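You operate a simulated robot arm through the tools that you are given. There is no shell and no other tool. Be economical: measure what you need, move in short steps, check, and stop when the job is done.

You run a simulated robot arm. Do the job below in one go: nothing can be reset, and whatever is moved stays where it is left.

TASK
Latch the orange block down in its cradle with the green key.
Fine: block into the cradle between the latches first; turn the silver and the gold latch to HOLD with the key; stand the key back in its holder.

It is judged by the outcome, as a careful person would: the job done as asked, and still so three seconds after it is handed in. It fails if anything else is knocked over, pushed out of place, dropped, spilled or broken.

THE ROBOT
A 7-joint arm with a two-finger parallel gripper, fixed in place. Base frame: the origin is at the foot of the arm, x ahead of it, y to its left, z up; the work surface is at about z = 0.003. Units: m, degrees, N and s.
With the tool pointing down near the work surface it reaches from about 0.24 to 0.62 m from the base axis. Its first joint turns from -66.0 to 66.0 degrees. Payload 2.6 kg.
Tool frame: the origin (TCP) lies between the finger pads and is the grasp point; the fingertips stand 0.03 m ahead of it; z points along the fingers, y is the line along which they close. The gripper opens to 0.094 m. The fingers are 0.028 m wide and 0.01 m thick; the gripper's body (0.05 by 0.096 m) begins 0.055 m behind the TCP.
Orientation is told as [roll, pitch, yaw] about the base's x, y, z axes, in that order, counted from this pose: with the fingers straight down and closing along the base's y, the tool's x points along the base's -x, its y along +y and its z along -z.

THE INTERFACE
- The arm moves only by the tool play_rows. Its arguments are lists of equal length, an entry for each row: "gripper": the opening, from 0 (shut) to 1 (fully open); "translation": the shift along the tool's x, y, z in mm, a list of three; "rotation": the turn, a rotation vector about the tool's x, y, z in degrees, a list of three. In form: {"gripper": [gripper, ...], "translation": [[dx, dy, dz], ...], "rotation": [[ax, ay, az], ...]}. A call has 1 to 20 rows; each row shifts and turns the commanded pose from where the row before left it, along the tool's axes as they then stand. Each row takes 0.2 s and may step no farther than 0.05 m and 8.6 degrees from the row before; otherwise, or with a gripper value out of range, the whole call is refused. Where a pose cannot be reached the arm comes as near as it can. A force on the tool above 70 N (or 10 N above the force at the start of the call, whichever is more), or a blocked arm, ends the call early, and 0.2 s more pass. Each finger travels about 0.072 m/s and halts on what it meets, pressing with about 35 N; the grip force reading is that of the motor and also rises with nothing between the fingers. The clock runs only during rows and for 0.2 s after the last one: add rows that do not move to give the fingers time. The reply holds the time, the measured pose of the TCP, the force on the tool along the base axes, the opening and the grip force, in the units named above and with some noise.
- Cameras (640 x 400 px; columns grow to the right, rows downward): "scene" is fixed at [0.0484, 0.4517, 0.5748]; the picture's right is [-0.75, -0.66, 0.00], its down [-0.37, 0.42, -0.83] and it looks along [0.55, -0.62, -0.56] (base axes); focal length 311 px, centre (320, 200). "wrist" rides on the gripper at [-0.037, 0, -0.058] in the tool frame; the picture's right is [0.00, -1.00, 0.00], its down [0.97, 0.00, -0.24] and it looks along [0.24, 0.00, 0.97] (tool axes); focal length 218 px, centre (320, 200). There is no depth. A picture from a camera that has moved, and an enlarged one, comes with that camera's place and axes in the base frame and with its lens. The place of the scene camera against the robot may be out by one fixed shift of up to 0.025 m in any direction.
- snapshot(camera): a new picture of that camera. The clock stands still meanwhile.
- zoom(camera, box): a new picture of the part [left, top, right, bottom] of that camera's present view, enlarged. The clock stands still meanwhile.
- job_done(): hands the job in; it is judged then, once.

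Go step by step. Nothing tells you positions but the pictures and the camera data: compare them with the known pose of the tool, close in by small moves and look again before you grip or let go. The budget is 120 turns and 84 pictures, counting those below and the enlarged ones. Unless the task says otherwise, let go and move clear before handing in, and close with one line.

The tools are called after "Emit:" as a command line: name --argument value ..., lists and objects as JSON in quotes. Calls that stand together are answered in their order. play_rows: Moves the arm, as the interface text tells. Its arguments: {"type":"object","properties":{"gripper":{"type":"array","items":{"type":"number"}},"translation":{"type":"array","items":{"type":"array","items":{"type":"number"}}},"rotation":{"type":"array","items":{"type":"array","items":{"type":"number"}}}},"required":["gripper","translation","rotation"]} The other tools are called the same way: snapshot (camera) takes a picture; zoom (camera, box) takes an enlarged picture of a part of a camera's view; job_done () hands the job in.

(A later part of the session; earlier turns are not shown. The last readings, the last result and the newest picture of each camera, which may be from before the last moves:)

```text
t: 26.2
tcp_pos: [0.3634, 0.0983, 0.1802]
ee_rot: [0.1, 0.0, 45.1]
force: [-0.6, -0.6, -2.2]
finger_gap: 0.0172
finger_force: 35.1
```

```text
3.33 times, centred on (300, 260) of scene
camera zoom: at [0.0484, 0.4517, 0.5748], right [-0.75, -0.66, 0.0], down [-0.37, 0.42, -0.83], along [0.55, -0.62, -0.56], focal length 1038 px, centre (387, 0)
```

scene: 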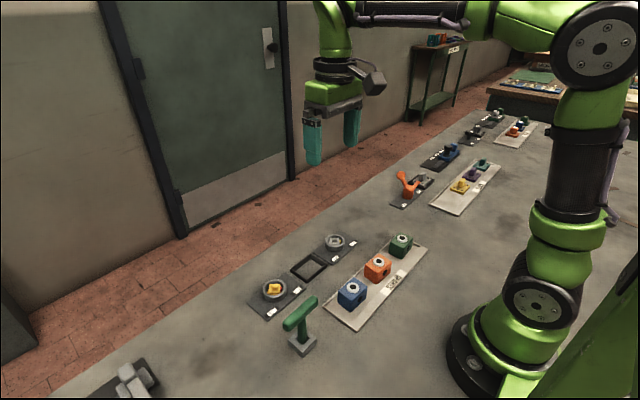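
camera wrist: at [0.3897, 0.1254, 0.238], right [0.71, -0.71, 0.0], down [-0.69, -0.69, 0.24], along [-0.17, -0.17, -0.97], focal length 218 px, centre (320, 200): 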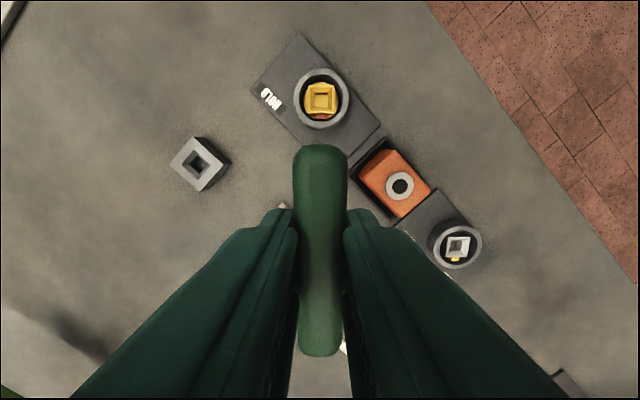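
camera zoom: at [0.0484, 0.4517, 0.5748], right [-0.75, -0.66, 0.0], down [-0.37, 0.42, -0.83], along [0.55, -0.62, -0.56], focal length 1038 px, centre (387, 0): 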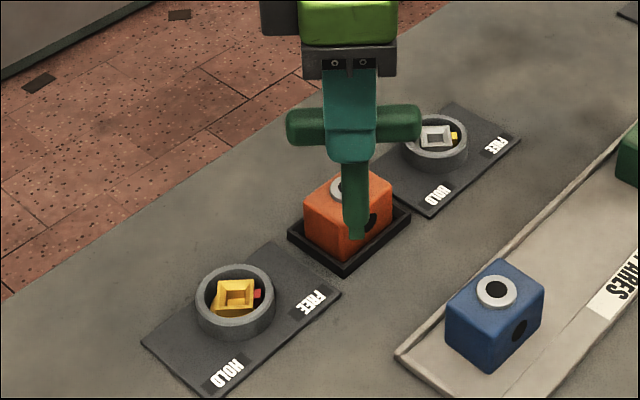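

Emit:
play_rows --gripper '[0, 0, 0, 0]' --translation '[[-39.5, -0.5, 0], [-39.5, -0.5, 0], [0, 0, 25], [0, 0, 0]]' --rotation '[[0, 0, 0], [0, 0, 0], [0, 0, 0], [0, 0, 0]]'

Emit:
zoom --camera "scene" --box '[220, 220, 340, 330]'

Emit:
snapshot --camera "wrist"

```text
t: 27.2
tcp_pos: [0.4203, 0.1545, 0.1557]
ee_rot: [0.1, 0.0, 45.0]
force: [-0.5, -0.2, -1.9]
finger_gap: 0.0173
finger_force: 35.0
```

```text
3.64 times, centred on (280, 275) of scene
camera zoom: at [0.0484, 0.4517, 0.5748], right [-0.75, -0.66, 0.0], down [-0.37, 0.42, -0.83], along [0.55, -0.62, -0.56], focal length 1132 px, centre (466, -73)
```

zoom: 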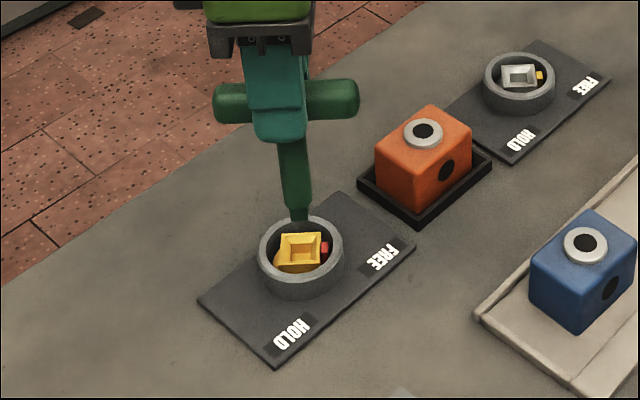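

```text
37 pictures are left
camera wrist: at [0.4468, 0.1801, 0.2136], right [0.71, -0.71, 0.0], down [-0.69, -0.69, 0.24], along [-0.17, -0.17, -0.97], focal length 218 px, centre (320, 200)
```

wrist: 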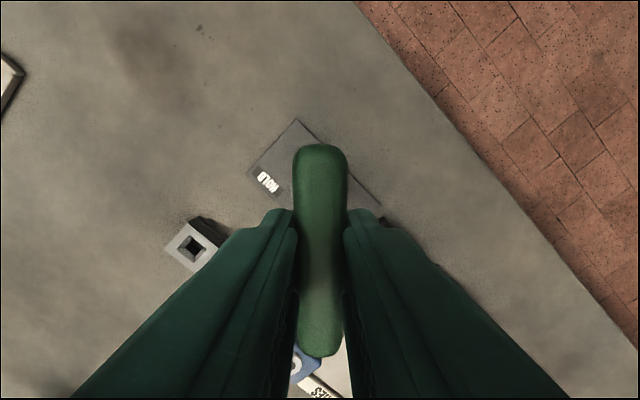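

Emit:
zoom --camera "scene" --box '[270, 235, 320, 305]'

```text
5.71 times, centred on (295, 270) of scene
camera zoom: at [0.0484, 0.4517, 0.5748], right [-0.75, -0.66, 0.0], down [-0.37, 0.42, -0.83], along [0.55, -0.62, -0.56], focal length 1779 px, centre (463, -200)
```

zoom: 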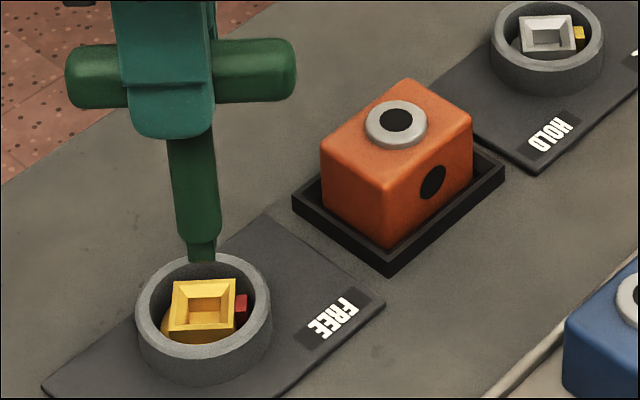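

Emit:
play_rows --gripper '[0, 0, 0]' --translation '[[-1, 0, 7], [0, 0, 8], [0, 0, 0]]' --rotation '[[0, 0, 0], [0, 0, 0], [0, 0, 0]]'

Emit:
zoom --camera "scene" --box '[270, 245, 310, 295]'

```text
t: 28.0
tcp_pos: [0.4232, 0.1555, 0.1378]
ee_rot: [0.1, 0.0, 45.0]
force: [0.3, 0.1, -2.0]
finger_gap: 0.0173
finger_force: 35.0
```

```text
8.00 times, centred on (290, 270) of scene
camera zoom: at [0.0484, 0.4517, 0.5748], right [-0.75, -0.66, 0.0], down [-0.37, 0.42, -0.83], along [0.55, -0.62, -0.56], focal length 2491 px, centre (560, -360)
```

zoom: 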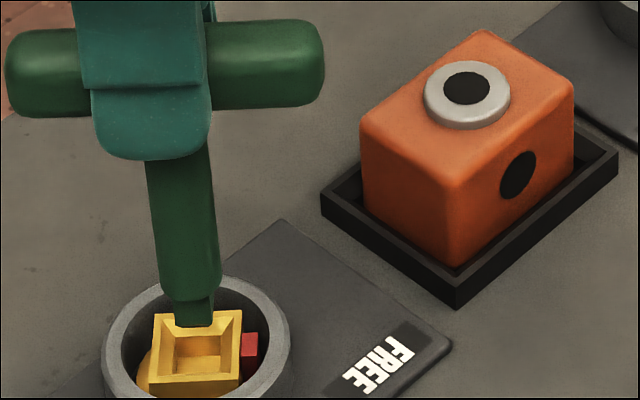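

Emit:
play_rows --gripper '[0, 0, 0, 0, 0]' --translation '[[0, 0, 4], [0, 0, 4], [0, 0, 3], [0, 0, 2], [0, 0, 0]]' --rotation '[[0, 0, 0], [0, 0, 0], [0, 0, 0], [0, 0, 0], [0, 0, 0]]'

Emit:
zoom --camera "scene" --box '[270, 245, 310, 295]'

```text
t: 29.2
tcp_pos: [0.423, 0.1549, 0.1276]
ee_rot: [0.1, 0.0, 45.0]
force: [-0.4, 0.2, -2.0]
finger_gap: 0.0174
finger_force: 35.2
```

```text
8.00 times, centred on (290, 270) of scene
camera zoom: at [0.0484, 0.4517, 0.5748], right [-0.75, -0.66, 0.0], down [-0.37, 0.42, -0.83], along [0.55, -0.62, -0.56], focal length 2491 px, centre (560, -360)
```

zoom: 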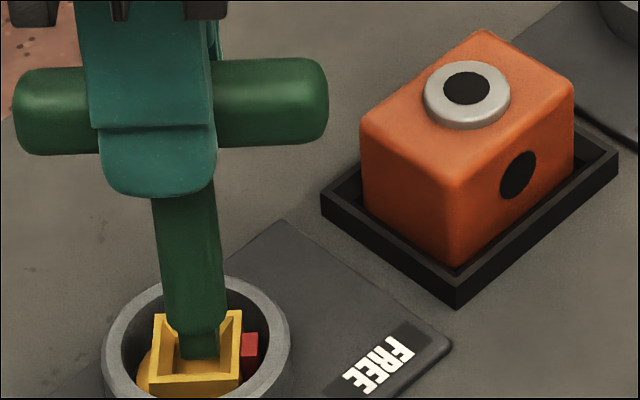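

The tip has entered the gold socket with no contact force. Continue down until it seats.

Emit:
play_rows --gripper '[0, 0, 0, 0, 0]' --translation '[[0, 0, 2], [0, 0, 2], [0, 0, 2], [0, 0, 1], [0, 0, 0]]' --rotation '[[0, 0, 0], [0, 0, 0], [0, 0, 0], [0, 0, 0], [0, 0, 0]]'

Emit:
zoom --camera "scene" --box '[270, 245, 310, 295]'

```text
t: 30.4
tcp_pos: [0.4202, 0.1555, 0.1194]
ee_rot: [0.1, 0.1, 44.9]
force: [-0.3, 0.0, -1.8]
finger_gap: 0.017
finger_force: 35.2
```

```text
8.00 times, centred on (290, 270) of scene
camera zoom: at [0.0484, 0.4517, 0.5748], right [-0.75, -0.66, 0.0], down [-0.37, 0.42, -0.83], along [0.55, -0.62, -0.56], focal length 2491 px, centre (560, -360)
```

zoom: 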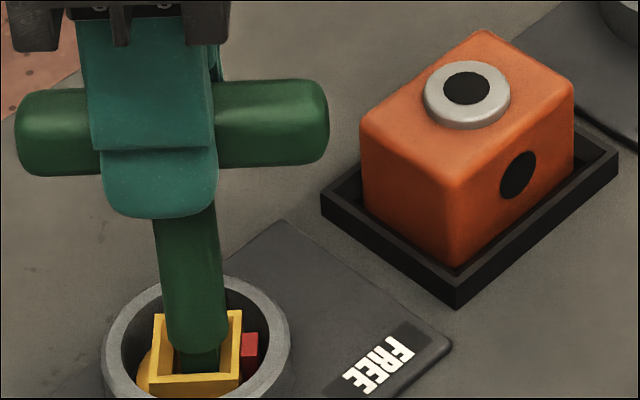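

Emit:
play_rows --gripper '[0, 0, 0, 0, 0, 0]' --translation '[[0, 0, 1.5], [0, 0, 1.5], [0, 0, 1.5], [0, 0, 1.5], [0, 0, 0], [0, 0, 0]]' --rotation '[[0, 0, 0], [0, 0, 0], [0, 0, 0], [0, 0, 0], [0, 0, 0], [0, 0, 0]]'

Emit:
zoom --camera "scene" --box '[270, 245, 310, 295]'

```text
t: 31.8
tcp_pos: [0.4219, 0.1565, 0.1165]
ee_rot: [-0.2, -0.6, 45.0]
force: [-6.5, -3.5, 43.9]
finger_gap: 0.0174
finger_force: 34.5
```

```text
8.00 times, centred on (290, 270) of scene
camera zoom: at [0.0482, 0.4516, 0.5749], right [-0.75, -0.66, 0.0], down [-0.37, 0.42, -0.83], along [0.55, -0.62, -0.56], focal length 2491 px, centre (560, -360)
```

zoom: 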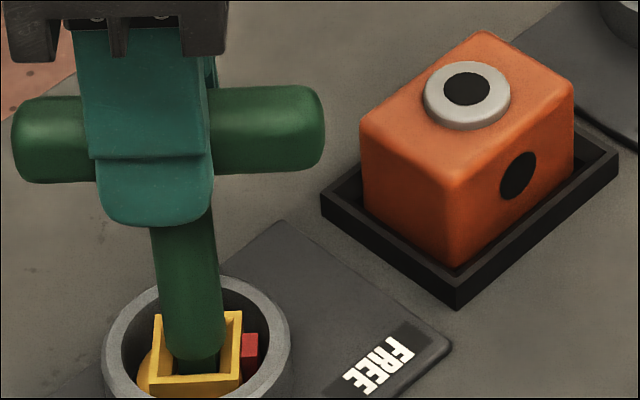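

Emit:
play_rows --gripper '[0, 0, 0, 0, 0, 0]' --translation '[[0, 0, -4.5], [1.2, 0, 0], [0, 0, 1.5], [0, 0, 1.5], [0, 0, 1], [0, 0, 0]]' --rotation '[[0, 0, 0], [0, 0, 0], [0, 0, 0], [0, 0, 0], [0, 0, 0], [0, 0, 0]]'

```text
t: 33.2
tcp_pos: [0.4208, 0.1549, 0.1177]
ee_rot: [0.0, -0.2, 45.0]
force: [-7.9, 0.6, 41.3]
finger_gap: 0.0176
finger_force: 34.8
```

Emit:
play_rows --gripper '[0, 0, 0, 0]' --translation '[[0, 0, -1.2], [0, 0, 0], [0, 0, 0], [0, 0, 0]]' --rotation '[[0, 0, 0], [0, 0, 7], [0, 0, 8], [0, 0, 0]]'

Emit:
zoom --camera "scene" --box '[270, 245, 310, 295]'

```text
t: 34.2
tcp_pos: [0.4221, 0.1552, 0.1168]
ee_rot: [0.0, -0.2, 29.9]
force: [-3.9, 0.6, 31.2]
finger_gap: 0.0175
finger_force: 35.3
```

```text
8.00 times, centred on (290, 270) of scene
camera zoom: at [0.0482, 0.4516, 0.5749], right [-0.75, -0.66, 0.0], down [-0.37, 0.42, -0.83], along [0.55, -0.62, -0.56], focal length 2491 px, centre (560, -360)
```

zoom: 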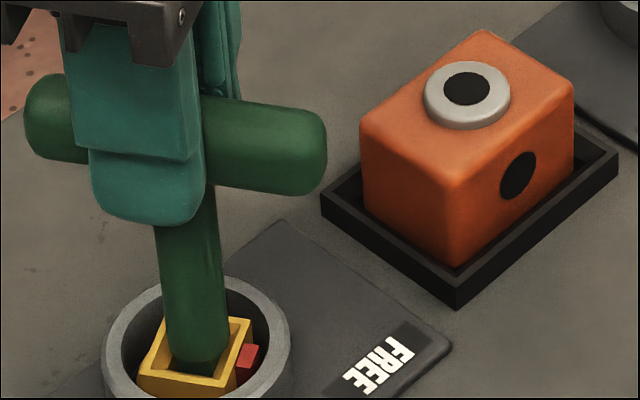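

The latch is turning with the key. Finish the 90° turn.

Emit:
play_rows --gripper '[0, 0, 0, 0, 0, 0, 0, 0, 0, 0, 0]' --translation '[[0, 0, -0.6], [0, 0, 0], [0, 0, 0], [0, 0, 0], [0, 0, 0], [0, 0, 0], [0, 0, 0], [0, 0, 0], [0, 0, 0], [0, 0, 0], [0, 0, 0]]' --rotation '[[0, 0, 0], [0, 0, 8.3], [0, 0, 8.3], [0, 0, 8.3], [0, 0, 8.3], [0, 0, 8.3], [0, 0, 8.3], [0, 0, 8.4], [0, 0, 8.4], [0, 0, 8.4], [0, 0, 0]]'

Emit:
zoom --camera "scene" --box '[260, 240, 310, 300]'

Emit:
snapshot --camera "wrist"

```text
t: 36.6
tcp_pos: [0.4216, 0.1525, 0.1156]
ee_rot: [0.1, -0.1, -45.2]
force: [6.3, -10.3, 23.8]
finger_gap: 0.0173
finger_force: 35.3
```

```text
6.67 times, centred on (285, 270) of scene
camera zoom: at [0.0483, 0.4516, 0.5748], right [-0.75, -0.66, 0.0], down [-0.37, 0.42, -0.83], along [0.55, -0.62, -0.56], focal length 2076 px, centre (553, -267)
```

zoom: 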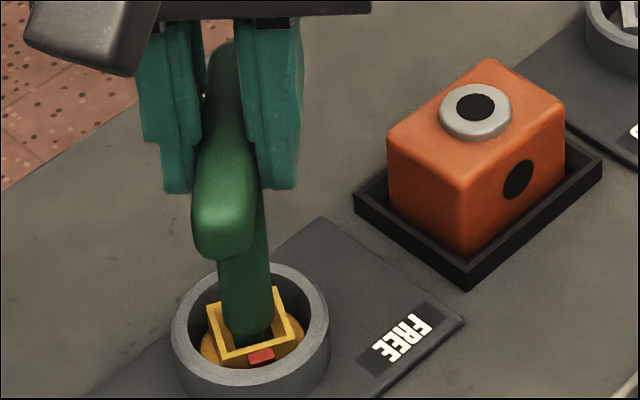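

```text
29 pictures are left
camera wrist: at [0.4468, 0.1267, 0.1751], right [-0.71, -0.7, 0.0], down [-0.68, 0.69, 0.24], along [-0.17, 0.17, -0.97], focal length 218 px, centre (320, 200)
```

wrist: 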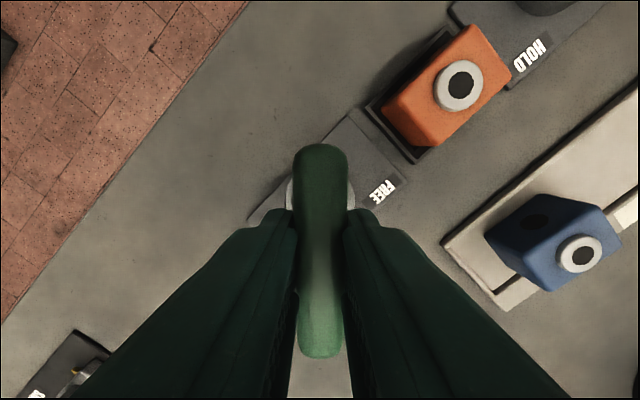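

Emit:
play_rows --gripper '[0, 0, 0, 0]' --translation '[[0, 0, 0], [0, 0, 0], [0, 0, 0], [0, 0, 0]]' --rotation '[[0, 0, 5], [0, 0, 5], [0, 0, 5], [0, 0, 0]]'

Emit:
zoom --camera "scene" --box '[260, 240, 310, 300]'

```text
t: 37.6
tcp_pos: [0.4211, 0.153, 0.1166]
ee_rot: [0.1, -0.2, -60.1]
force: [3.7, -14.1, 26.1]
finger_gap: 0.0175
finger_force: 35.5
```

```text
6.67 times, centred on (285, 270) of scene
camera zoom: at [0.0482, 0.4516, 0.5748], right [-0.75, -0.66, 0.0], down [-0.37, 0.42, -0.83], along [0.55, -0.62, -0.56], focal length 2076 px, centre (553, -267)
```

zoom: 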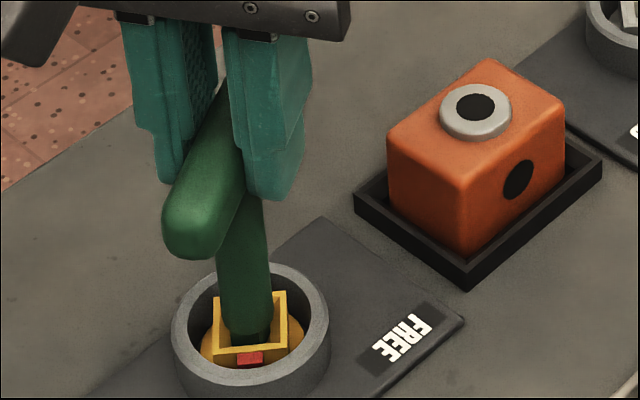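

Emit:
play_rows --gripper '[0, 0, 0, 0]' --translation '[[0, 0, 0], [0, 0, 0], [0, 0, 0], [0, 0, 0]]' --rotation '[[0, 0, 3], [0, 0, 3], [0, 0, 0], [0, 0, 0]]'

Emit:
zoom --camera "scene" --box '[260, 260, 300, 300]'

```text
t: 38.6
tcp_pos: [0.4211, 0.1546, 0.1172]
ee_rot: [0.0, 0.1, -66.1]
force: [-1.2, -15.1, 30.5]
finger_gap: 0.0179
finger_force: 34.9
```

```text
10.00 times, centred on (280, 280) of scene
camera zoom: at [0.0482, 0.4516, 0.5748], right [-0.75, -0.66, 0.0], down [-0.37, 0.42, -0.83], along [0.55, -0.62, -0.56], focal length 3114 px, centre (720, -600)
```

zoom: 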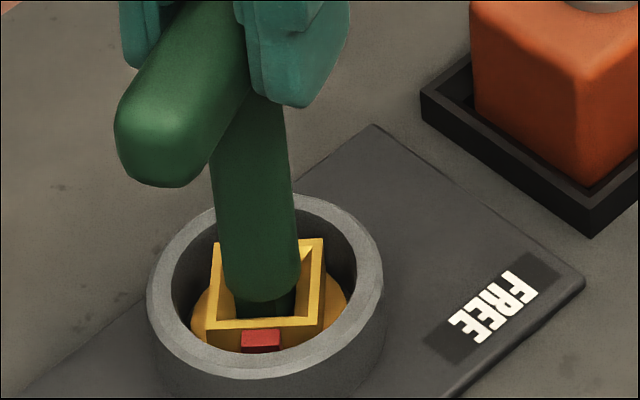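

Gold lug now points to HOLD. Relax the twist slightly, then lift straight out and inspect.

Emit:
play_rows --gripper '[0, 0, 0, 0, 0, 0, 0]' --translation '[[0, 0, -1], [0, 0, 0], [0, 0, -5], [0, 0, -15], [0, 0, -25], [0, 0, -25], [0, 0, 0]]' --rotation '[[0, 0, 0], [0, 0, -8], [0, 0, 0], [0, 0, 0], [0, 0, 0], [0, 0, 0], [0, 0, 0]]'

Emit:
zoom --camera "scene" --box '[240, 230, 320, 310]'

Emit:
snapshot --camera "wrist"

```text
t: 40.2
tcp_pos: [0.4208, 0.1547, 0.187]
ee_rot: [0.0, 0.2, -58.0]
force: [0.8, -0.4, -2.3]
finger_gap: 0.0176
finger_force: 34.8
```

```text
5.00 times, centred on (280, 270) of scene
camera zoom: at [0.0484, 0.4517, 0.5748], right [-0.75, -0.66, 0.0], down [-0.37, 0.42, -0.83], along [0.55, -0.62, -0.56], focal length 1557 px, centre (520, -150)
```

zoom: 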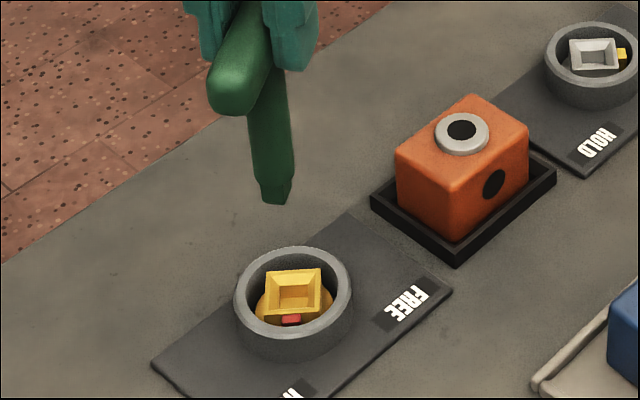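

```text
25 pictures are left
camera wrist: at [0.4404, 0.123, 0.2455], right [-0.85, -0.53, 0.0], down [-0.51, 0.82, 0.24], along [-0.13, 0.21, -0.97], focal length 218 px, centre (320, 200)
```

wrist: 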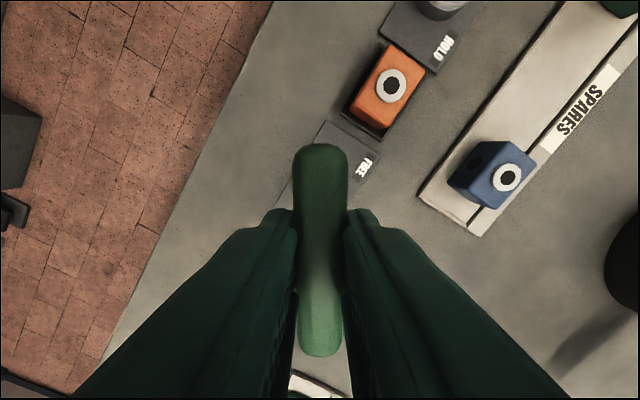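

Emit:
play_rows --gripper '[0, 0, 0, 0, 0, 0, 0, 0, 0, 0, 0, 0, 0, 0, 0, 0, 0, 0, 0, 0]' --translation '[[0, 0, -10], [0, 0, 0], [0, 0, 0], [0, 0, 0], [0, 0, 0], [0, 0, 0], [0, 0, 0], [0, 0, 0], [0, 0, 0], [0, 0, 0], [0, 0, 0], [0, 0, 0], [0, 0, 0], [37.9, -24.7, 0], [37.9, -24.7, 0], [37.9, -24.7, 0], [37.9, -24.7, 0], [37.9, -24.7, 0], [37.8, -24.7, 0], [0, 0, 17]]' --rotation '[[0, 0, -7.92], [0, 0, -7.92], [0, 0, -7.92], [0, 0, -7.92], [0, 0, -7.92], [0, 0, -7.92], [0, 0, -7.92], [0, 0, -7.92], [0, 0, -7.92], [0, 0, -7.92], [0, 0, -7.92], [0, 0, -7.92], [0, 0, -7.96], [0, 0, 0], [0, 0, 0], [0, 0, 0], [0, 0, 0], [0, 0, 0], [0, 0, 0], [0, 0, 0]]'

Emit:
snapshot --camera "wrist"

```text
t: 44.4
tcp_pos: [0.3646, -0.112, 0.1805]
ee_rot: [0.1, -0.1, 44.9]
force: [-0.3, -0.1, -0.7]
finger_gap: 0.0174
finger_force: 35.3
```

```text
24 pictures are left
camera wrist: at [0.3912, -0.0866, 0.239], right [0.71, -0.71, 0.0], down [-0.69, -0.69, 0.24], along [-0.17, -0.17, -0.97], focal length 218 px, centre (320, 200)
```

wrist: 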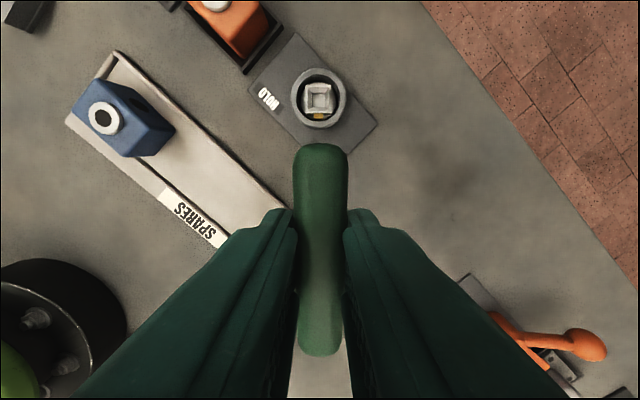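

Emit:
zoom --camera "wrist" --box '[270, 50, 370, 150]'

```text
4.00 times, centred on (320, 100) of wrist
camera zoom: at [0.3912, -0.0866, 0.239], right [0.71, -0.71, 0.0], down [-0.69, -0.69, 0.24], along [-0.17, -0.17, -0.97], focal length 873 px, centre (320, 600)
```

zoom: 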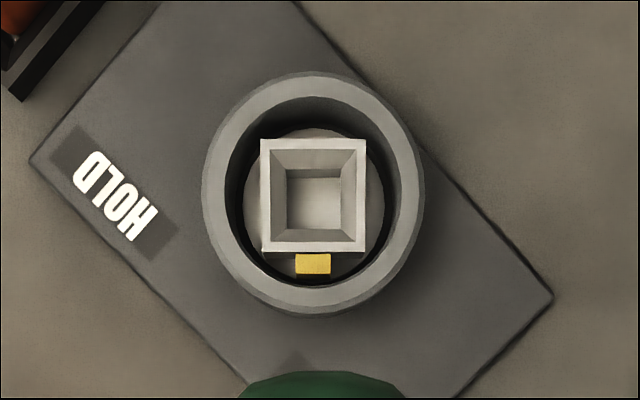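

Emit:
play_rows --gripper '[0, 0, 0, 0, 0]' --translation '[[-39.5, 0.8, 0], [-39.3, 0.8, 0], [0, 0, 25], [0, 0, 15], [0, 0, 0]]' --rotation '[[0, 0, 0], [0, 0, 0], [0, 0, 0], [0, 0, 0], [0, 0, 0]]'

Emit:
zoom --camera "scene" --box '[310, 210, 370, 265]'

```text
t: 45.6
tcp_pos: [0.4192, -0.055, 0.1394]
ee_rot: [0.1, 0.0, 45.0]
force: [0.3, -0.5, -1.0]
finger_gap: 0.0175
finger_force: 35.8
```

```text
7.27 times, centred on (340, 238) of scene
camera zoom: at [0.0484, 0.4517, 0.5748], right [-0.75, -0.66, 0.0], down [-0.37, 0.42, -0.83], along [0.55, -0.62, -0.56], focal length 2264 px, centre (174, -73)
```

zoom: 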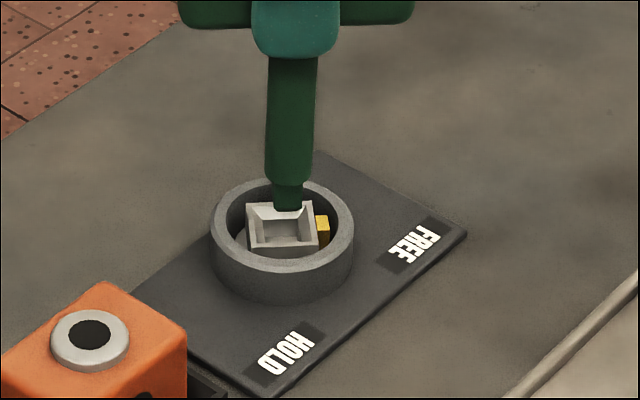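

Emit:
play_rows --gripper '[0, 0, 0, 0, 0, 0, 0]' --translation '[[-0.5, 0, 4], [0, 0, 4], [0, 0, 4], [0, 0, 4], [0, 0, 2], [0, 0, 1.5], [0, 0, 0]]' --rotation '[[0, 0, 0], [0, 0, 0], [0, 0, 0], [0, 0, 0], [0, 0, 0], [0, 0, 0], [0, 0, 0]]'

Emit:
zoom --camera "scene" --box '[310, 210, 370, 265]'

```text
t: 47.2
tcp_pos: [0.4195, -0.0536, 0.1204]
ee_rot: [0.2, 0.0, 45.0]
force: [0.8, -0.8, -1.0]
finger_gap: 0.0171
finger_force: 34.9
```

```text
7.27 times, centred on (340, 238) of scene
camera zoom: at [0.0484, 0.4517, 0.5748], right [-0.75, -0.66, 0.0], down [-0.37, 0.42, -0.83], along [0.55, -0.62, -0.56], focal length 2264 px, centre (174, -73)
```

zoom: 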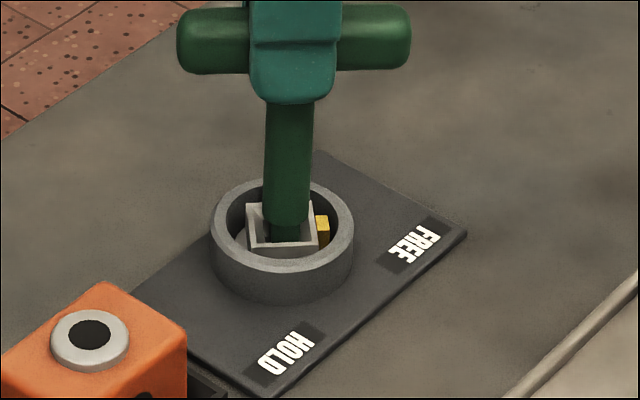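

Emit:
play_rows --gripper '[0, 0, 0, 0]' --translation '[[0, 0, 1.5], [0, 0, 1.5], [0, 0, 0.7], [0, 0, 0]]' --rotation '[[0, 0, 0], [0, 0, 0], [0, 0, 0], [0, 0, 0]]'

```text
t: 48.2
tcp_pos: [0.4198, -0.0525, 0.1167]
ee_rot: [0.1, -0.1, 45.1]
force: [-4.0, 0.3, 12.0]
finger_gap: 0.0171
finger_force: 35.5
```

Emit:
play_rows --gripper '[0, 0, 0, 0, 0, 0, 0, 0, 0, 0, 0, 0, 0, 0]' --translation '[[0, 0, 0], [0, 0, 0], [0, 0, 0], [0, 0, 0], [0, 0, 0], [0, 0, 0], [0, 0, 0], [0, 0, 0], [0, 0, 0], [0, 0, 0], [0, 0, 0], [0, 0, 0], [0, 0, 0], [0, 0, 0]]' --rotation '[[0, 0, 8.4], [0, 0, 8.4], [0, 0, 8.4], [0, 0, 8.4], [0, 0, 8.4], [0, 0, 8.4], [0, 0, 8.4], [0, 0, 8.4], [0, 0, 8.4], [0, 0, 8.4], [0, 0, 8.4], [0, 0, 8.4], [0, 0, 4], [0, 0, 0]]'

Emit:
zoom --camera "scene" --box '[315, 220, 355, 260]'

```text
t: 51.2
tcp_pos: [0.4209, -0.0549, 0.1177]
ee_rot: [0.0, -0.1, -59.9]
force: [4.7, -15.6, 19.6]
finger_gap: 0.0172
finger_force: 35.3
```

```text
10.00 times, centred on (335, 240) of scene
camera zoom: at [0.0483, 0.4517, 0.5748], right [-0.75, -0.66, 0.0], down [-0.37, 0.42, -0.83], along [0.55, -0.62, -0.56], focal length 3114 px, centre (170, -200)
```

zoom: 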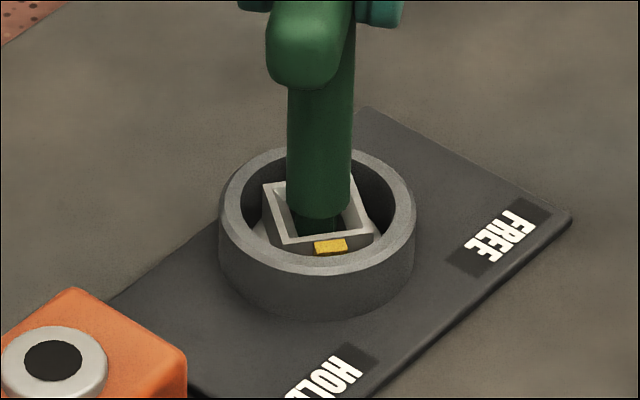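

Emit:
play_rows --gripper '[0, 0, 0, 0]' --translation '[[0, 0, 0], [0, 0, 0], [0, 0, 0], [0, 0, 0]]' --rotation '[[0, 0, 3.5], [0, 0, 3.5], [0, 0, 0], [0, 0, 0]]'

Emit:
zoom --camera "scene" --box '[315, 220, 355, 260]'

```text
t: 52.2
tcp_pos: [0.4201, -0.0548, 0.118]
ee_rot: [0.1, 0.0, -66.8]
force: [3.0, -15.4, 21.4]
finger_gap: 0.0176
finger_force: 34.9
```

```text
10.00 times, centred on (335, 240) of scene
camera zoom: at [0.0483, 0.4517, 0.5748], right [-0.75, -0.66, 0.0], down [-0.37, 0.42, -0.83], along [0.55, -0.62, -0.56], focal length 3114 px, centre (170, -200)
```

zoom: 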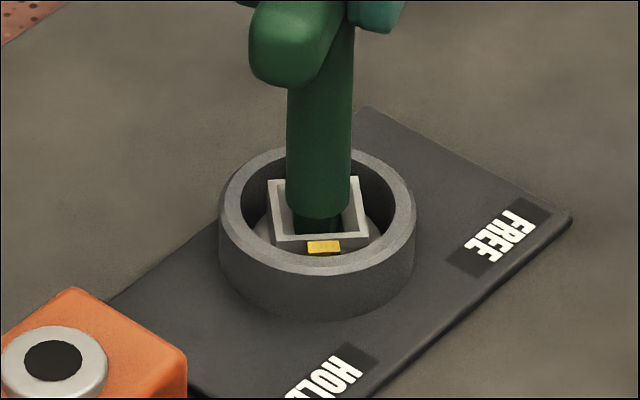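

Emit:
play_rows --gripper '[0, 0, 0, 0, 0, 0, 0]' --translation '[[0, 0, -1], [0, 0, 0], [0, 0, -5], [0, 0, -15], [0, 0, -30], [0, 0, -30], [0, 0, 0]]' --rotation '[[0, 0, 0], [0, 0, -8], [0, 0, 0], [0, 0, 0], [0, 0, 0], [0, 0, 0], [0, 0, 0]]'

Emit:
play_rows --gripper '[0, 0, 0, 0, 0, 0, 0, 0, 0, 0, 0, 0, 0, 0, 0, 0, 0, 0, 0]' --translation '[[0, 0, 0], [0, 0, 0], [0, 0, 0], [0, 0, 0], [0, 0, 0], [0, 0, 0], [0, 0, 0], [0, 0, 0], [0, 0, 0], [0, 0, 0], [0, 0, 0], [0, 0, 0], [0, 0, 0], [0, 0, 0], [0, 0, 0], [0, 0, 0], [0, 0, 0], [0, 0, 0], [0, 0, 0]]' --rotation '[[0, 0, -8.28], [0, 0, -8.28], [0, 0, -8.28], [0, 0, -8.28], [0, 0, -8.28], [0, 0, -8.28], [0, 0, -8.28], [0, 0, -8.28], [0, 0, -8.28], [0, 0, -8.28], [0, 0, -8.28], [0, 0, -8.28], [0, 0, -8.28], [0, 0, -8.28], [0, 0, -8.28], [0, 0, -8.28], [0, 0, -8.28], [0, 0, -8.28], [0, 0, 0]]'

```text
t: 53.8
tcp_pos: [0.419, -0.0539, 0.1965]
ee_rot: [-0.2, 0.1, -58.8]
force: [-0.3, 0.1, -1.1]
finger_gap: 0.0175
finger_force: 35.6
```

```text
t: 57.8
tcp_pos: [0.4205, -0.0538, 0.1966]
ee_rot: [0.1, -0.1, 90.3]
force: [-0.9, 0.4, -1.8]
finger_gap: 0.0172
finger_force: 35.4
```

Emit:
play_rows --gripper '[0, 0, 0, 0, 0]' --translation '[[-38.7, 16.3, 0], [-38.7, 16.3, 0], [-38.7, 16.3, 0], [-38.7, 16.3, 0], [0, 0, 0]]' --rotation '[[0, 0, 0.3], [0, 0, 0], [0, 0, 0], [0, 0, 0], [0, 0, 0]]'

Emit:
snapshot --camera "wrist"

Emit:
zoom --camera "scene" --box '[240, 210, 380, 330]'

```text
t: 59.0
tcp_pos: [0.3534, 0.1023, 0.1963]
ee_rot: [-0.1, 0.0, 89.9]
force: [-0.1, -0.2, -1.7]
finger_gap: 0.0172
finger_force: 35.3
```

```text
18 pictures are left
camera wrist: at [0.3536, 0.1384, 0.2555], right [1.0, 0.0, 0.0], down [0.0, -0.97, 0.24], along [0.0, -0.24, -0.97], focal length 218 px, centre (320, 200)
```

wrist: 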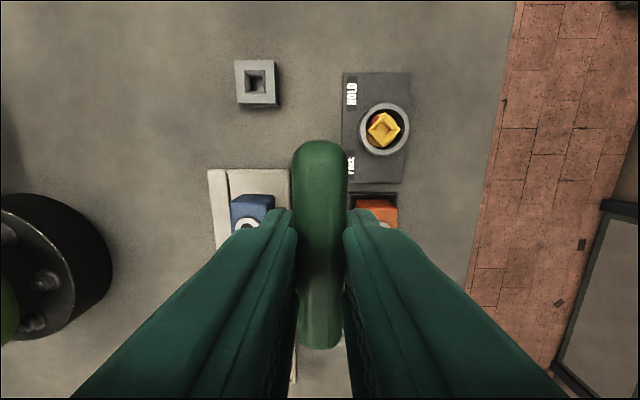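

```text
3.33 times, centred on (310, 270) of scene
camera zoom: at [0.0484, 0.4517, 0.5748], right [-0.75, -0.66, 0.0], down [-0.37, 0.42, -0.83], along [0.55, -0.62, -0.56], focal length 1038 px, centre (353, -33)
```

zoom: 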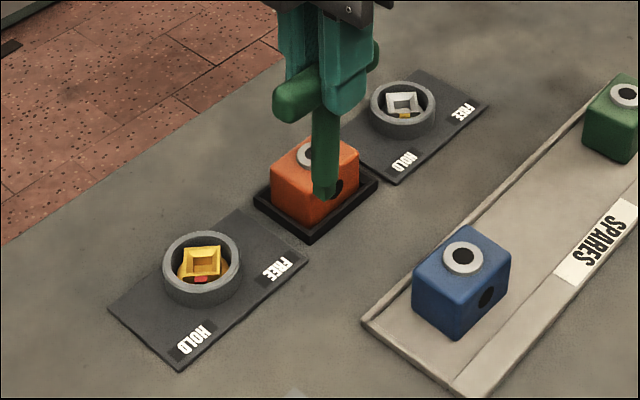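

Emit:
zoom --camera "scene" --box '[310, 210, 365, 275]'

Emit:
zoom --camera "wrist" --box '[220, 50, 420, 175]'

```text
6.15 times, centred on (338, 242) of scene
camera zoom: at [0.0484, 0.4517, 0.5748], right [-0.75, -0.66, 0.0], down [-0.37, 0.42, -0.83], along [0.55, -0.62, -0.56], focal length 1916 px, centre (212, -62)
```

zoom: 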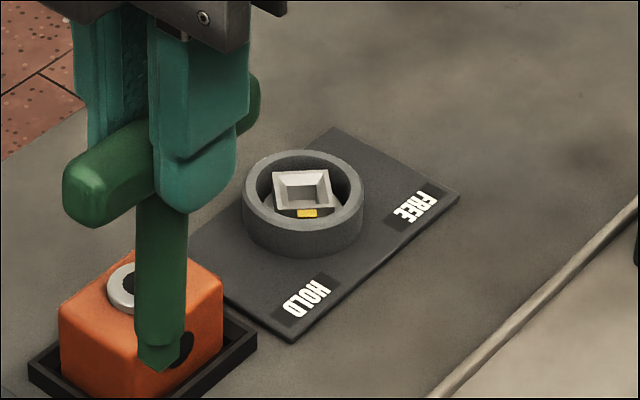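

```text
3.20 times, centred on (320, 112) of wrist
camera zoom: at [0.3536, 0.1384, 0.2555], right [1.0, 0.0, 0.0], down [0.0, -0.97, 0.24], along [0.0, -0.24, -0.97], focal length 698 px, centre (320, 480)
```

zoom: 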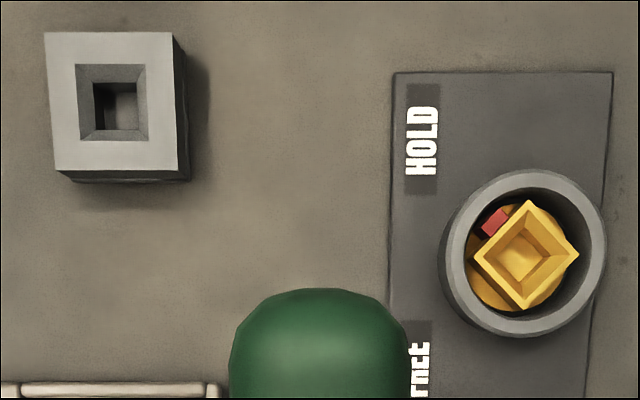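

Emit:
play_rows --gripper '[0, 0, 0, 0, 0, 0]' --translation '[[41.8, 0, 0], [41.8, 0, 0], [41.8, 0, 0], [41.8, 0, 0], [41.8, 0, 0], [0, 0, 0]]' --rotation '[[0, 0, 0], [0, 0, 0], [0, 0, 0], [0, 0, 0], [0, 0, 0], [0, 0, 0]]'

Emit:
zoom --camera "wrist" --box '[320, 75, 440, 175]'

```text
t: 60.4
tcp_pos: [0.3553, -0.1076, 0.199]
ee_rot: [0.2, 0.0, 90.0]
force: [0.0, -0.5, -2.2]
finger_gap: 0.0173
finger_force: 35.0
```

```text
4.00 times, centred on (380, 125) of wrist
camera zoom: at [0.3545, -0.0711, 0.2572], right [1.0, 0.0, 0.0], down [0.0, -0.97, 0.24], along [0.0, -0.24, -0.97], focal length 873 px, centre (80, 500)
```

zoom: 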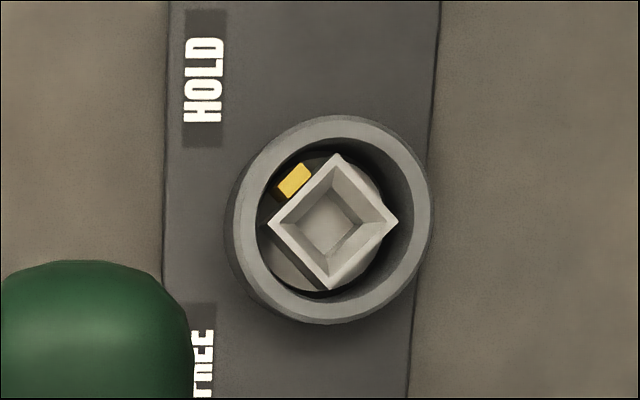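

Both latches read HOLD. Now carry the key to above its holder.

Emit:
play_rows --gripper '[0, 0, 0, 0, 0, 0, 0, 0, 0, 0, 0]' --translation '[[-38.6, 8.2, 0], [-38.6, 8.2, 0], [-38.6, 8.2, 0], [-38.6, 8.2, 0], [-38.6, 8.2, 0], [-38.6, 8.2, 0], [-38.6, 8.2, 0], [-38.8, 7.4, 0], [0, 0, 25], [0, 0, 15], [0, 0, 0]]' --rotation '[[0, 0, 0], [0, 0, 0], [0, 0, 0], [0, 0, 0], [0, 0, 0], [0, 0, 0], [0, 0, 0], [0, 0, 0], [0, 0, 0], [0, 0, 0], [0, 0, 0]]'

Emit:
zoom --camera "scene" --box '[260, 270, 340, 360]'

Emit:
snapshot --camera "wrist"

```text
t: 62.8
tcp_pos: [0.2905, 0.2024, 0.1594]
ee_rot: [0.2, -0.1, 89.9]
force: [0.0, 0.1, -1.8]
finger_gap: 0.0171
finger_force: 34.9
```

```text
4.44 times, centred on (300, 315) of scene
camera zoom: at [0.0484, 0.4517, 0.5748], right [-0.75, -0.66, 0.0], down [-0.37, 0.42, -0.83], along [0.55, -0.62, -0.56], focal length 1384 px, centre (409, -311)
```

zoom: 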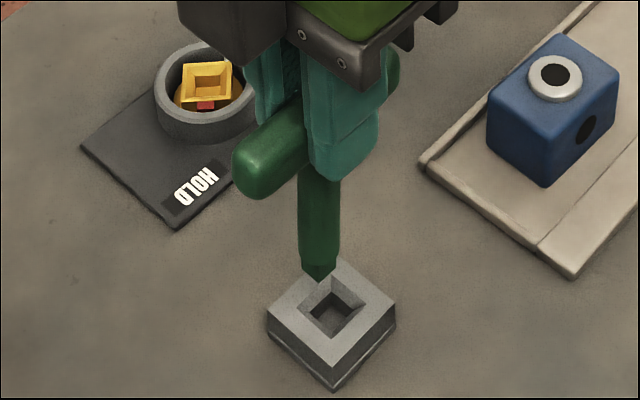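

```text
12 pictures are left
camera wrist: at [0.2903, 0.2383, 0.2173], right [1.0, 0.0, 0.0], down [0.0, -0.97, 0.24], along [0.0, -0.24, -0.97], focal length 218 px, centre (320, 200)
```

wrist: 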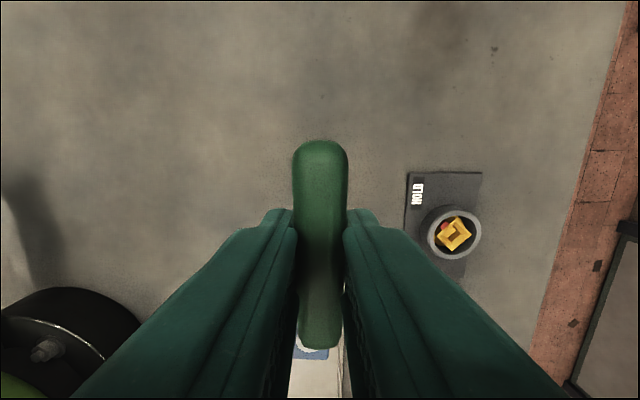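

The key tilted about 3° in the grip; I tilt the tool to bring the shaft upright, then recheck.

Emit:
play_rows --gripper '[0, 0, 0]' --translation '[[0, 0, 0], [0, 0, 0], [0, 0, 0]]' --rotation '[[0, 3.3, 0], [0, 0, 0], [0, 0, 0]]'

Emit:
zoom --camera "scene" --box '[270, 280, 330, 360]'

```text
t: 63.6
tcp_pos: [0.2904, 0.2018, 0.1591]
ee_rot: [0.1, 3.2, 90.0]
force: [-0.3, -0.4, -1.8]
finger_gap: 0.0174
finger_force: 34.7
```

```text
5.00 times, centred on (300, 320) of scene
camera zoom: at [0.0484, 0.4517, 0.5748], right [-0.75, -0.66, 0.0], down [-0.37, 0.42, -0.83], along [0.55, -0.62, -0.56], focal length 1557 px, centre (420, -400)
```

zoom: 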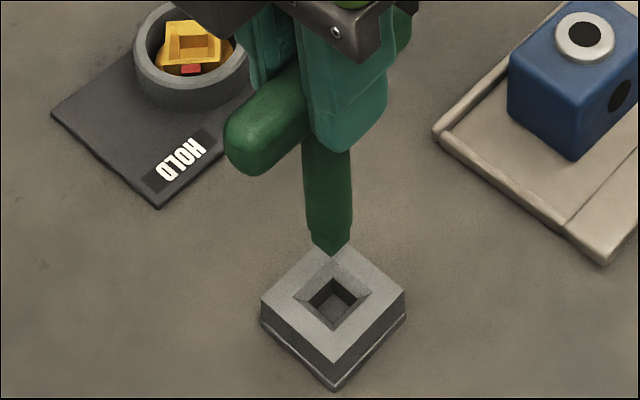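

Emit:
play_rows --gripper '[0, 0, 0, 0]' --translation '[[-0.69, 0, 12], [-0.69, 0, 12], [-0.35, 0, 6], [0, 0, 0]]' --rotation '[[0, 0, 0], [0, 0, 0], [0, 0, 0], [0, 0, 0]]'

Emit:
zoom --camera "scene" --box '[270, 280, 330, 360]'

```text
t: 64.6
tcp_pos: [0.2892, 0.2022, 0.1285]
ee_rot: [0.1, 3.2, 90.0]
force: [0.0, 0.2, -2.5]
finger_gap: 0.0172
finger_force: 35.4
```

```text
5.00 times, centred on (300, 320) of scene
camera zoom: at [0.0484, 0.4517, 0.5748], right [-0.75, -0.66, 0.0], down [-0.37, 0.42, -0.83], along [0.55, -0.62, -0.56], focal length 1557 px, centre (420, -400)
```

zoom: 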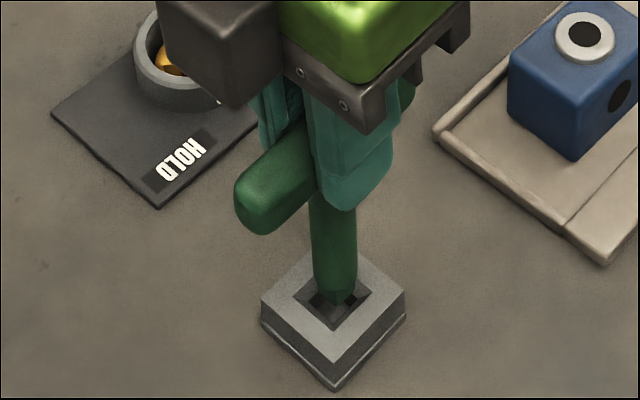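

Emit:
play_rows --gripper '[0, 0, 0, 0, 0, 0]' --translation '[[-0.2, 0, 3], [-0.2, 0, 3], [-0.2, 0, 3], [-0.12, 0, 2], [-0.06, 0, 1], [0, 0, 0]]' --rotation '[[0, 0, 0], [0, 0, 0], [0, 0, 0], [0, 0, 0], [0, 0, 0], [0, 0, 0]]'

Emit:
zoom --camera "scene" --box '[270, 280, 330, 360]'

```text
t: 66.0
tcp_pos: [0.2906, 0.2014, 0.1155]
ee_rot: [0.1, 3.3, 90.0]
force: [-0.9, -1.5, -2.0]
finger_gap: 0.0172
finger_force: 35.4
```

```text
5.00 times, centred on (300, 320) of scene
camera zoom: at [0.0484, 0.4517, 0.5748], right [-0.75, -0.66, 0.0], down [-0.37, 0.42, -0.83], along [0.55, -0.62, -0.56], focal length 1557 px, centre (420, -400)
```

zoom: 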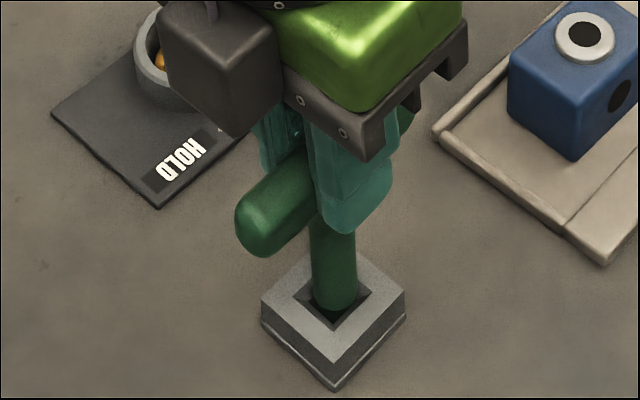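

Emit:
play_rows --gripper '[0, 0, 0, 0, 0, 0]' --translation '[[-0.05, 0, 0.8], [-0.05, 0, 0.8], [-0.05, 0, 0.8], [0, 0, 0], [0, 0, 0], [0, 0, 0]]' --rotation '[[0, 0, 0], [0, 0, 0], [0, 0, 0], [0, 0, 0], [0, 0, 0], [0, 0, 0]]'

```text
t: 67.4
tcp_pos: [0.2904, 0.2017, 0.1149]
ee_rot: [-0.1, 3.0, 90.0]
force: [-1.1, -2.6, 38.3]
finger_gap: 0.0173
finger_force: 35.1
```

Seated at the same height as at the start. Relieve the load and release.

Emit:
play_rows --gripper '[0, 0.15, 0.3, 0.45, 0.5, 0.5]' --translation '[[0.08, 0, -1.5], [0, 0, 0], [0, 0, 0], [0, 0, 0], [0, 0, 0], [0, 0, 0]]' --rotation '[[0, 0, 0], [0, 0, 0], [0, 0, 0], [0, 0, 0], [0, 0, 0], [0, 0, 0]]'

Emit:
zoom --camera "scene" --box '[270, 280, 330, 360]'

```text
t: 68.8
tcp_pos: [0.2903, 0.2005, 0.1151]
ee_rot: [0.1, 3.4, 90.0]
force: [-0.3, 0.3, 0.9]
finger_gap: 0.0472
finger_force: 0.0
```

```text
5.00 times, centred on (300, 320) of scene
camera zoom: at [0.0484, 0.4517, 0.5748], right [-0.75, -0.66, 0.0], down [-0.37, 0.42, -0.83], along [0.55, -0.62, -0.56], focal length 1557 px, centre (420, -400)
```

zoom: 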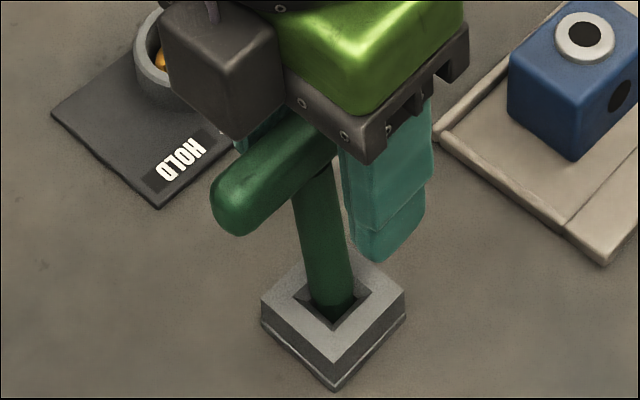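

Emit:
snapshot --camera "wrist"

```text
7 pictures are left
camera wrist: at [0.289, 0.2411, 0.1704], right [1.0, 0.0, 0.0], down [0.0, -0.96, 0.29], along [0.0, -0.29, -0.96], focal length 218 px, centre (320, 200)
```

wrist: 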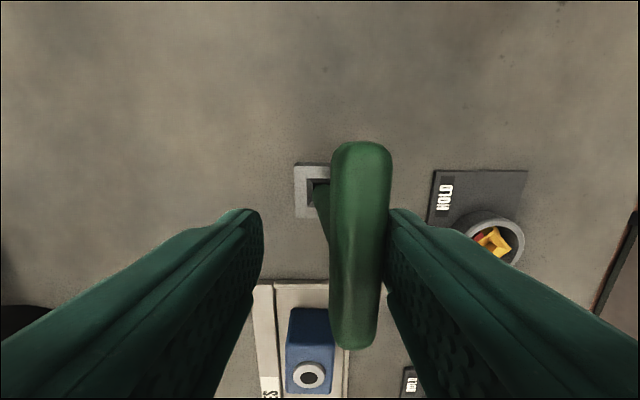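

The key leans against one finger because of the play in the holder. I'll close gently to bring it upright again and check the contact load before a slow release.

Emit:
play_rows --gripper '[0.46, 0.42, 0.38, 0.34, 0.3, 0.27, 0.24, 0.22, 0.2, 0.1, 0, 0, 0]' --translation '[[0, 0, 0], [0, 0, 0], [0, 0, 0], [0, 0, 0], [0, 0, 0], [0, 0, 0], [0, 0, 0], [0, 0, 0], [0, 0, 0], [0, 0, 0], [0, 0, 0], [0, 0, 0], [0, 0, 0]]' --rotation '[[0, 0, 0], [0, 0, 0], [0, 0, 0], [0, 0, 0], [0, 0, 0], [0, 0, 0], [0, 0, 0], [0, 0, 0], [0, 0, 0], [0, 0, 0], [0, 0, 0], [0, 0, 0], [0, 0, 0]]'

Emit:
zoom --camera "scene" --box '[270, 270, 330, 350]'

```text
t: 71.6
tcp_pos: [0.2898, 0.2005, 0.1142]
ee_rot: [0.1, 3.2, 89.9]
force: [0.2, -0.5, 0.0]
finger_gap: 0.0177
finger_force: 35.1
```

```text
5.00 times, centred on (300, 310) of scene
camera zoom: at [0.0484, 0.4517, 0.5748], right [-0.75, -0.66, 0.0], down [-0.37, 0.42, -0.83], along [0.55, -0.62, -0.56], focal length 1557 px, centre (420, -350)
```

zoom: 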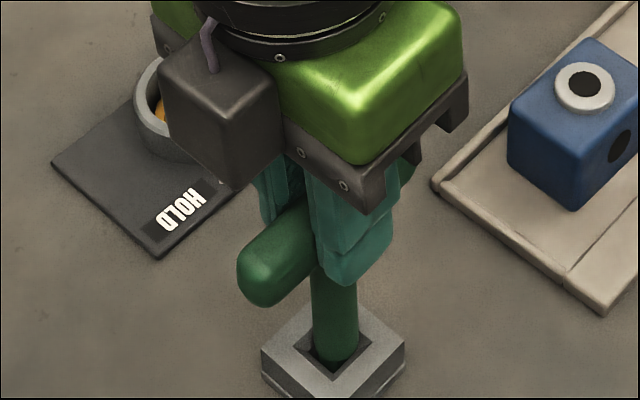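

Emit:
play_rows --gripper '[0, 0, 0, 0]' --translation '[[-0.03, 0, 0.5], [0, 0, 0], [0, 0, 0], [0, 0, 0]]' --rotation '[[0, 0, 0], [0, 0, 0], [0, 0, 0], [0, 0, 0]]'

```text
t: 72.6
tcp_pos: [0.2895, 0.2013, 0.1142]
ee_rot: [0.1, 3.2, 89.8]
force: [-1.4, 0.7, 4.9]
finger_gap: 0.0174
finger_force: 35.2
```

Emit:
play_rows --gripper '[0.15, 0.175, 0.18, 0.185, 0.19, 0.195, 0.2, 0.205, 0.21, 0.22, 0.23, 0.24, 0.25, 0.26, 0.26]' --translation '[[0, 0, -0.15], [0, 0, 0], [0, 0, 0], [0, 0, 0], [0, 0, 0], [0, 0, 0], [0, 0, 0], [0, 0, 0], [0, 0, 0], [0, 0, 0], [0, 0, 0], [0, 0, 0], [0, 0, 0], [0, 0, 0], [0, 0, 0]]' --rotation '[[0, 0, 0], [0, 0, 0], [0, 0, 0], [0, 0, 0], [0, 0, 0], [0, 0, 0], [0, 0, 0], [0, 0, 0], [0, 0, 0], [0, 0, 0], [0, 0, 0], [0, 0, 0], [0, 0, 0], [0, 0, 0], [0, 0, 0]]'

Emit:
snapshot --camera "wrist"

```text
t: 75.8
tcp_pos: [0.2901, 0.2025, 0.1146]
ee_rot: [0.1, 3.2, 90.0]
force: [0.1, -0.6, 0.5]
finger_gap: 0.0244
finger_force: 0.0
```

```text
5 pictures are left
camera wrist: at [0.2896, 0.2414, 0.1706], right [1.0, 0.0, 0.0], down [0.0, -0.96, 0.29], along [0.0, -0.29, -0.96], focal length 218 px, centre (320, 200)
```

wrist: 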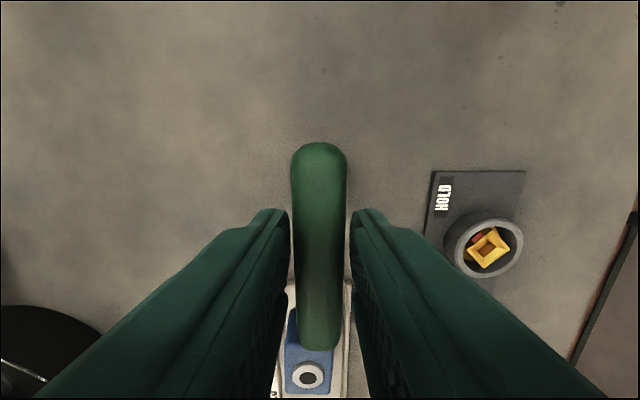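

The key stands freely between the fingers. Open the rest slowly, then rise straight up.

Emit:
play_rows --gripper '[0.29, 0.32, 0.36, 0.4, 0.45, 0.5, 0.5, 0.5, 0.5, 0.5, 0.5, 0.5, 0.5]' --translation '[[0, 0, 0], [0, 0, 0], [0, 0, 0], [0, 0, 0], [0, 0, 0], [0, 0, 0], [0, 0, 0], [0.29, 0, -5], [0.58, 0, -10], [1.15, 0, -20], [1.7, 0, -30], [1.7, 0, -30], [0, 0, 0]]' --rotation '[[0, 0, 0], [0, 0, 0], [0, 0, 0], [0, 0, 0], [0, 0, 0], [0, 0, 0], [0, 0, 0], [0, 0, 0], [0, 0, 0], [0, 0, 0], [0, 0, 0], [0, 0, 0], [0, 0, 0]]'

Emit:
zoom --camera "scene" --box '[230, 220, 390, 360]'

```text
t: 78.6
tcp_pos: [0.2892, 0.2028, 0.2107]
ee_rot: [0.0, 3.2, 89.9]
force: [-0.5, -0.5, 0.0]
finger_gap: 0.0473
finger_force: 0.0
```

```text
2.86 times, centred on (310, 290) of scene
camera zoom: at [0.0484, 0.4517, 0.5748], right [-0.75, -0.66, 0.0], down [-0.37, 0.42, -0.83], along [0.55, -0.62, -0.56], focal length 890 px, centre (349, -57)
```

zoom: 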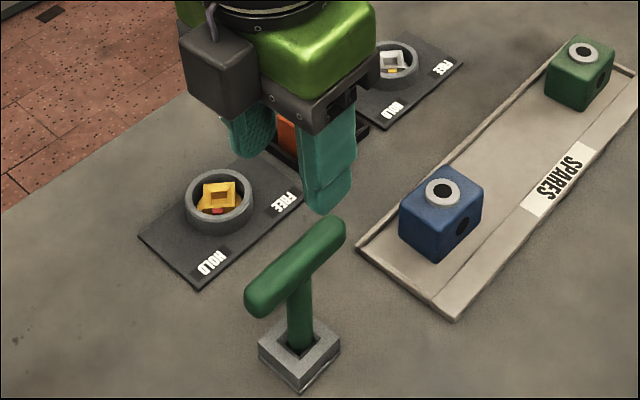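

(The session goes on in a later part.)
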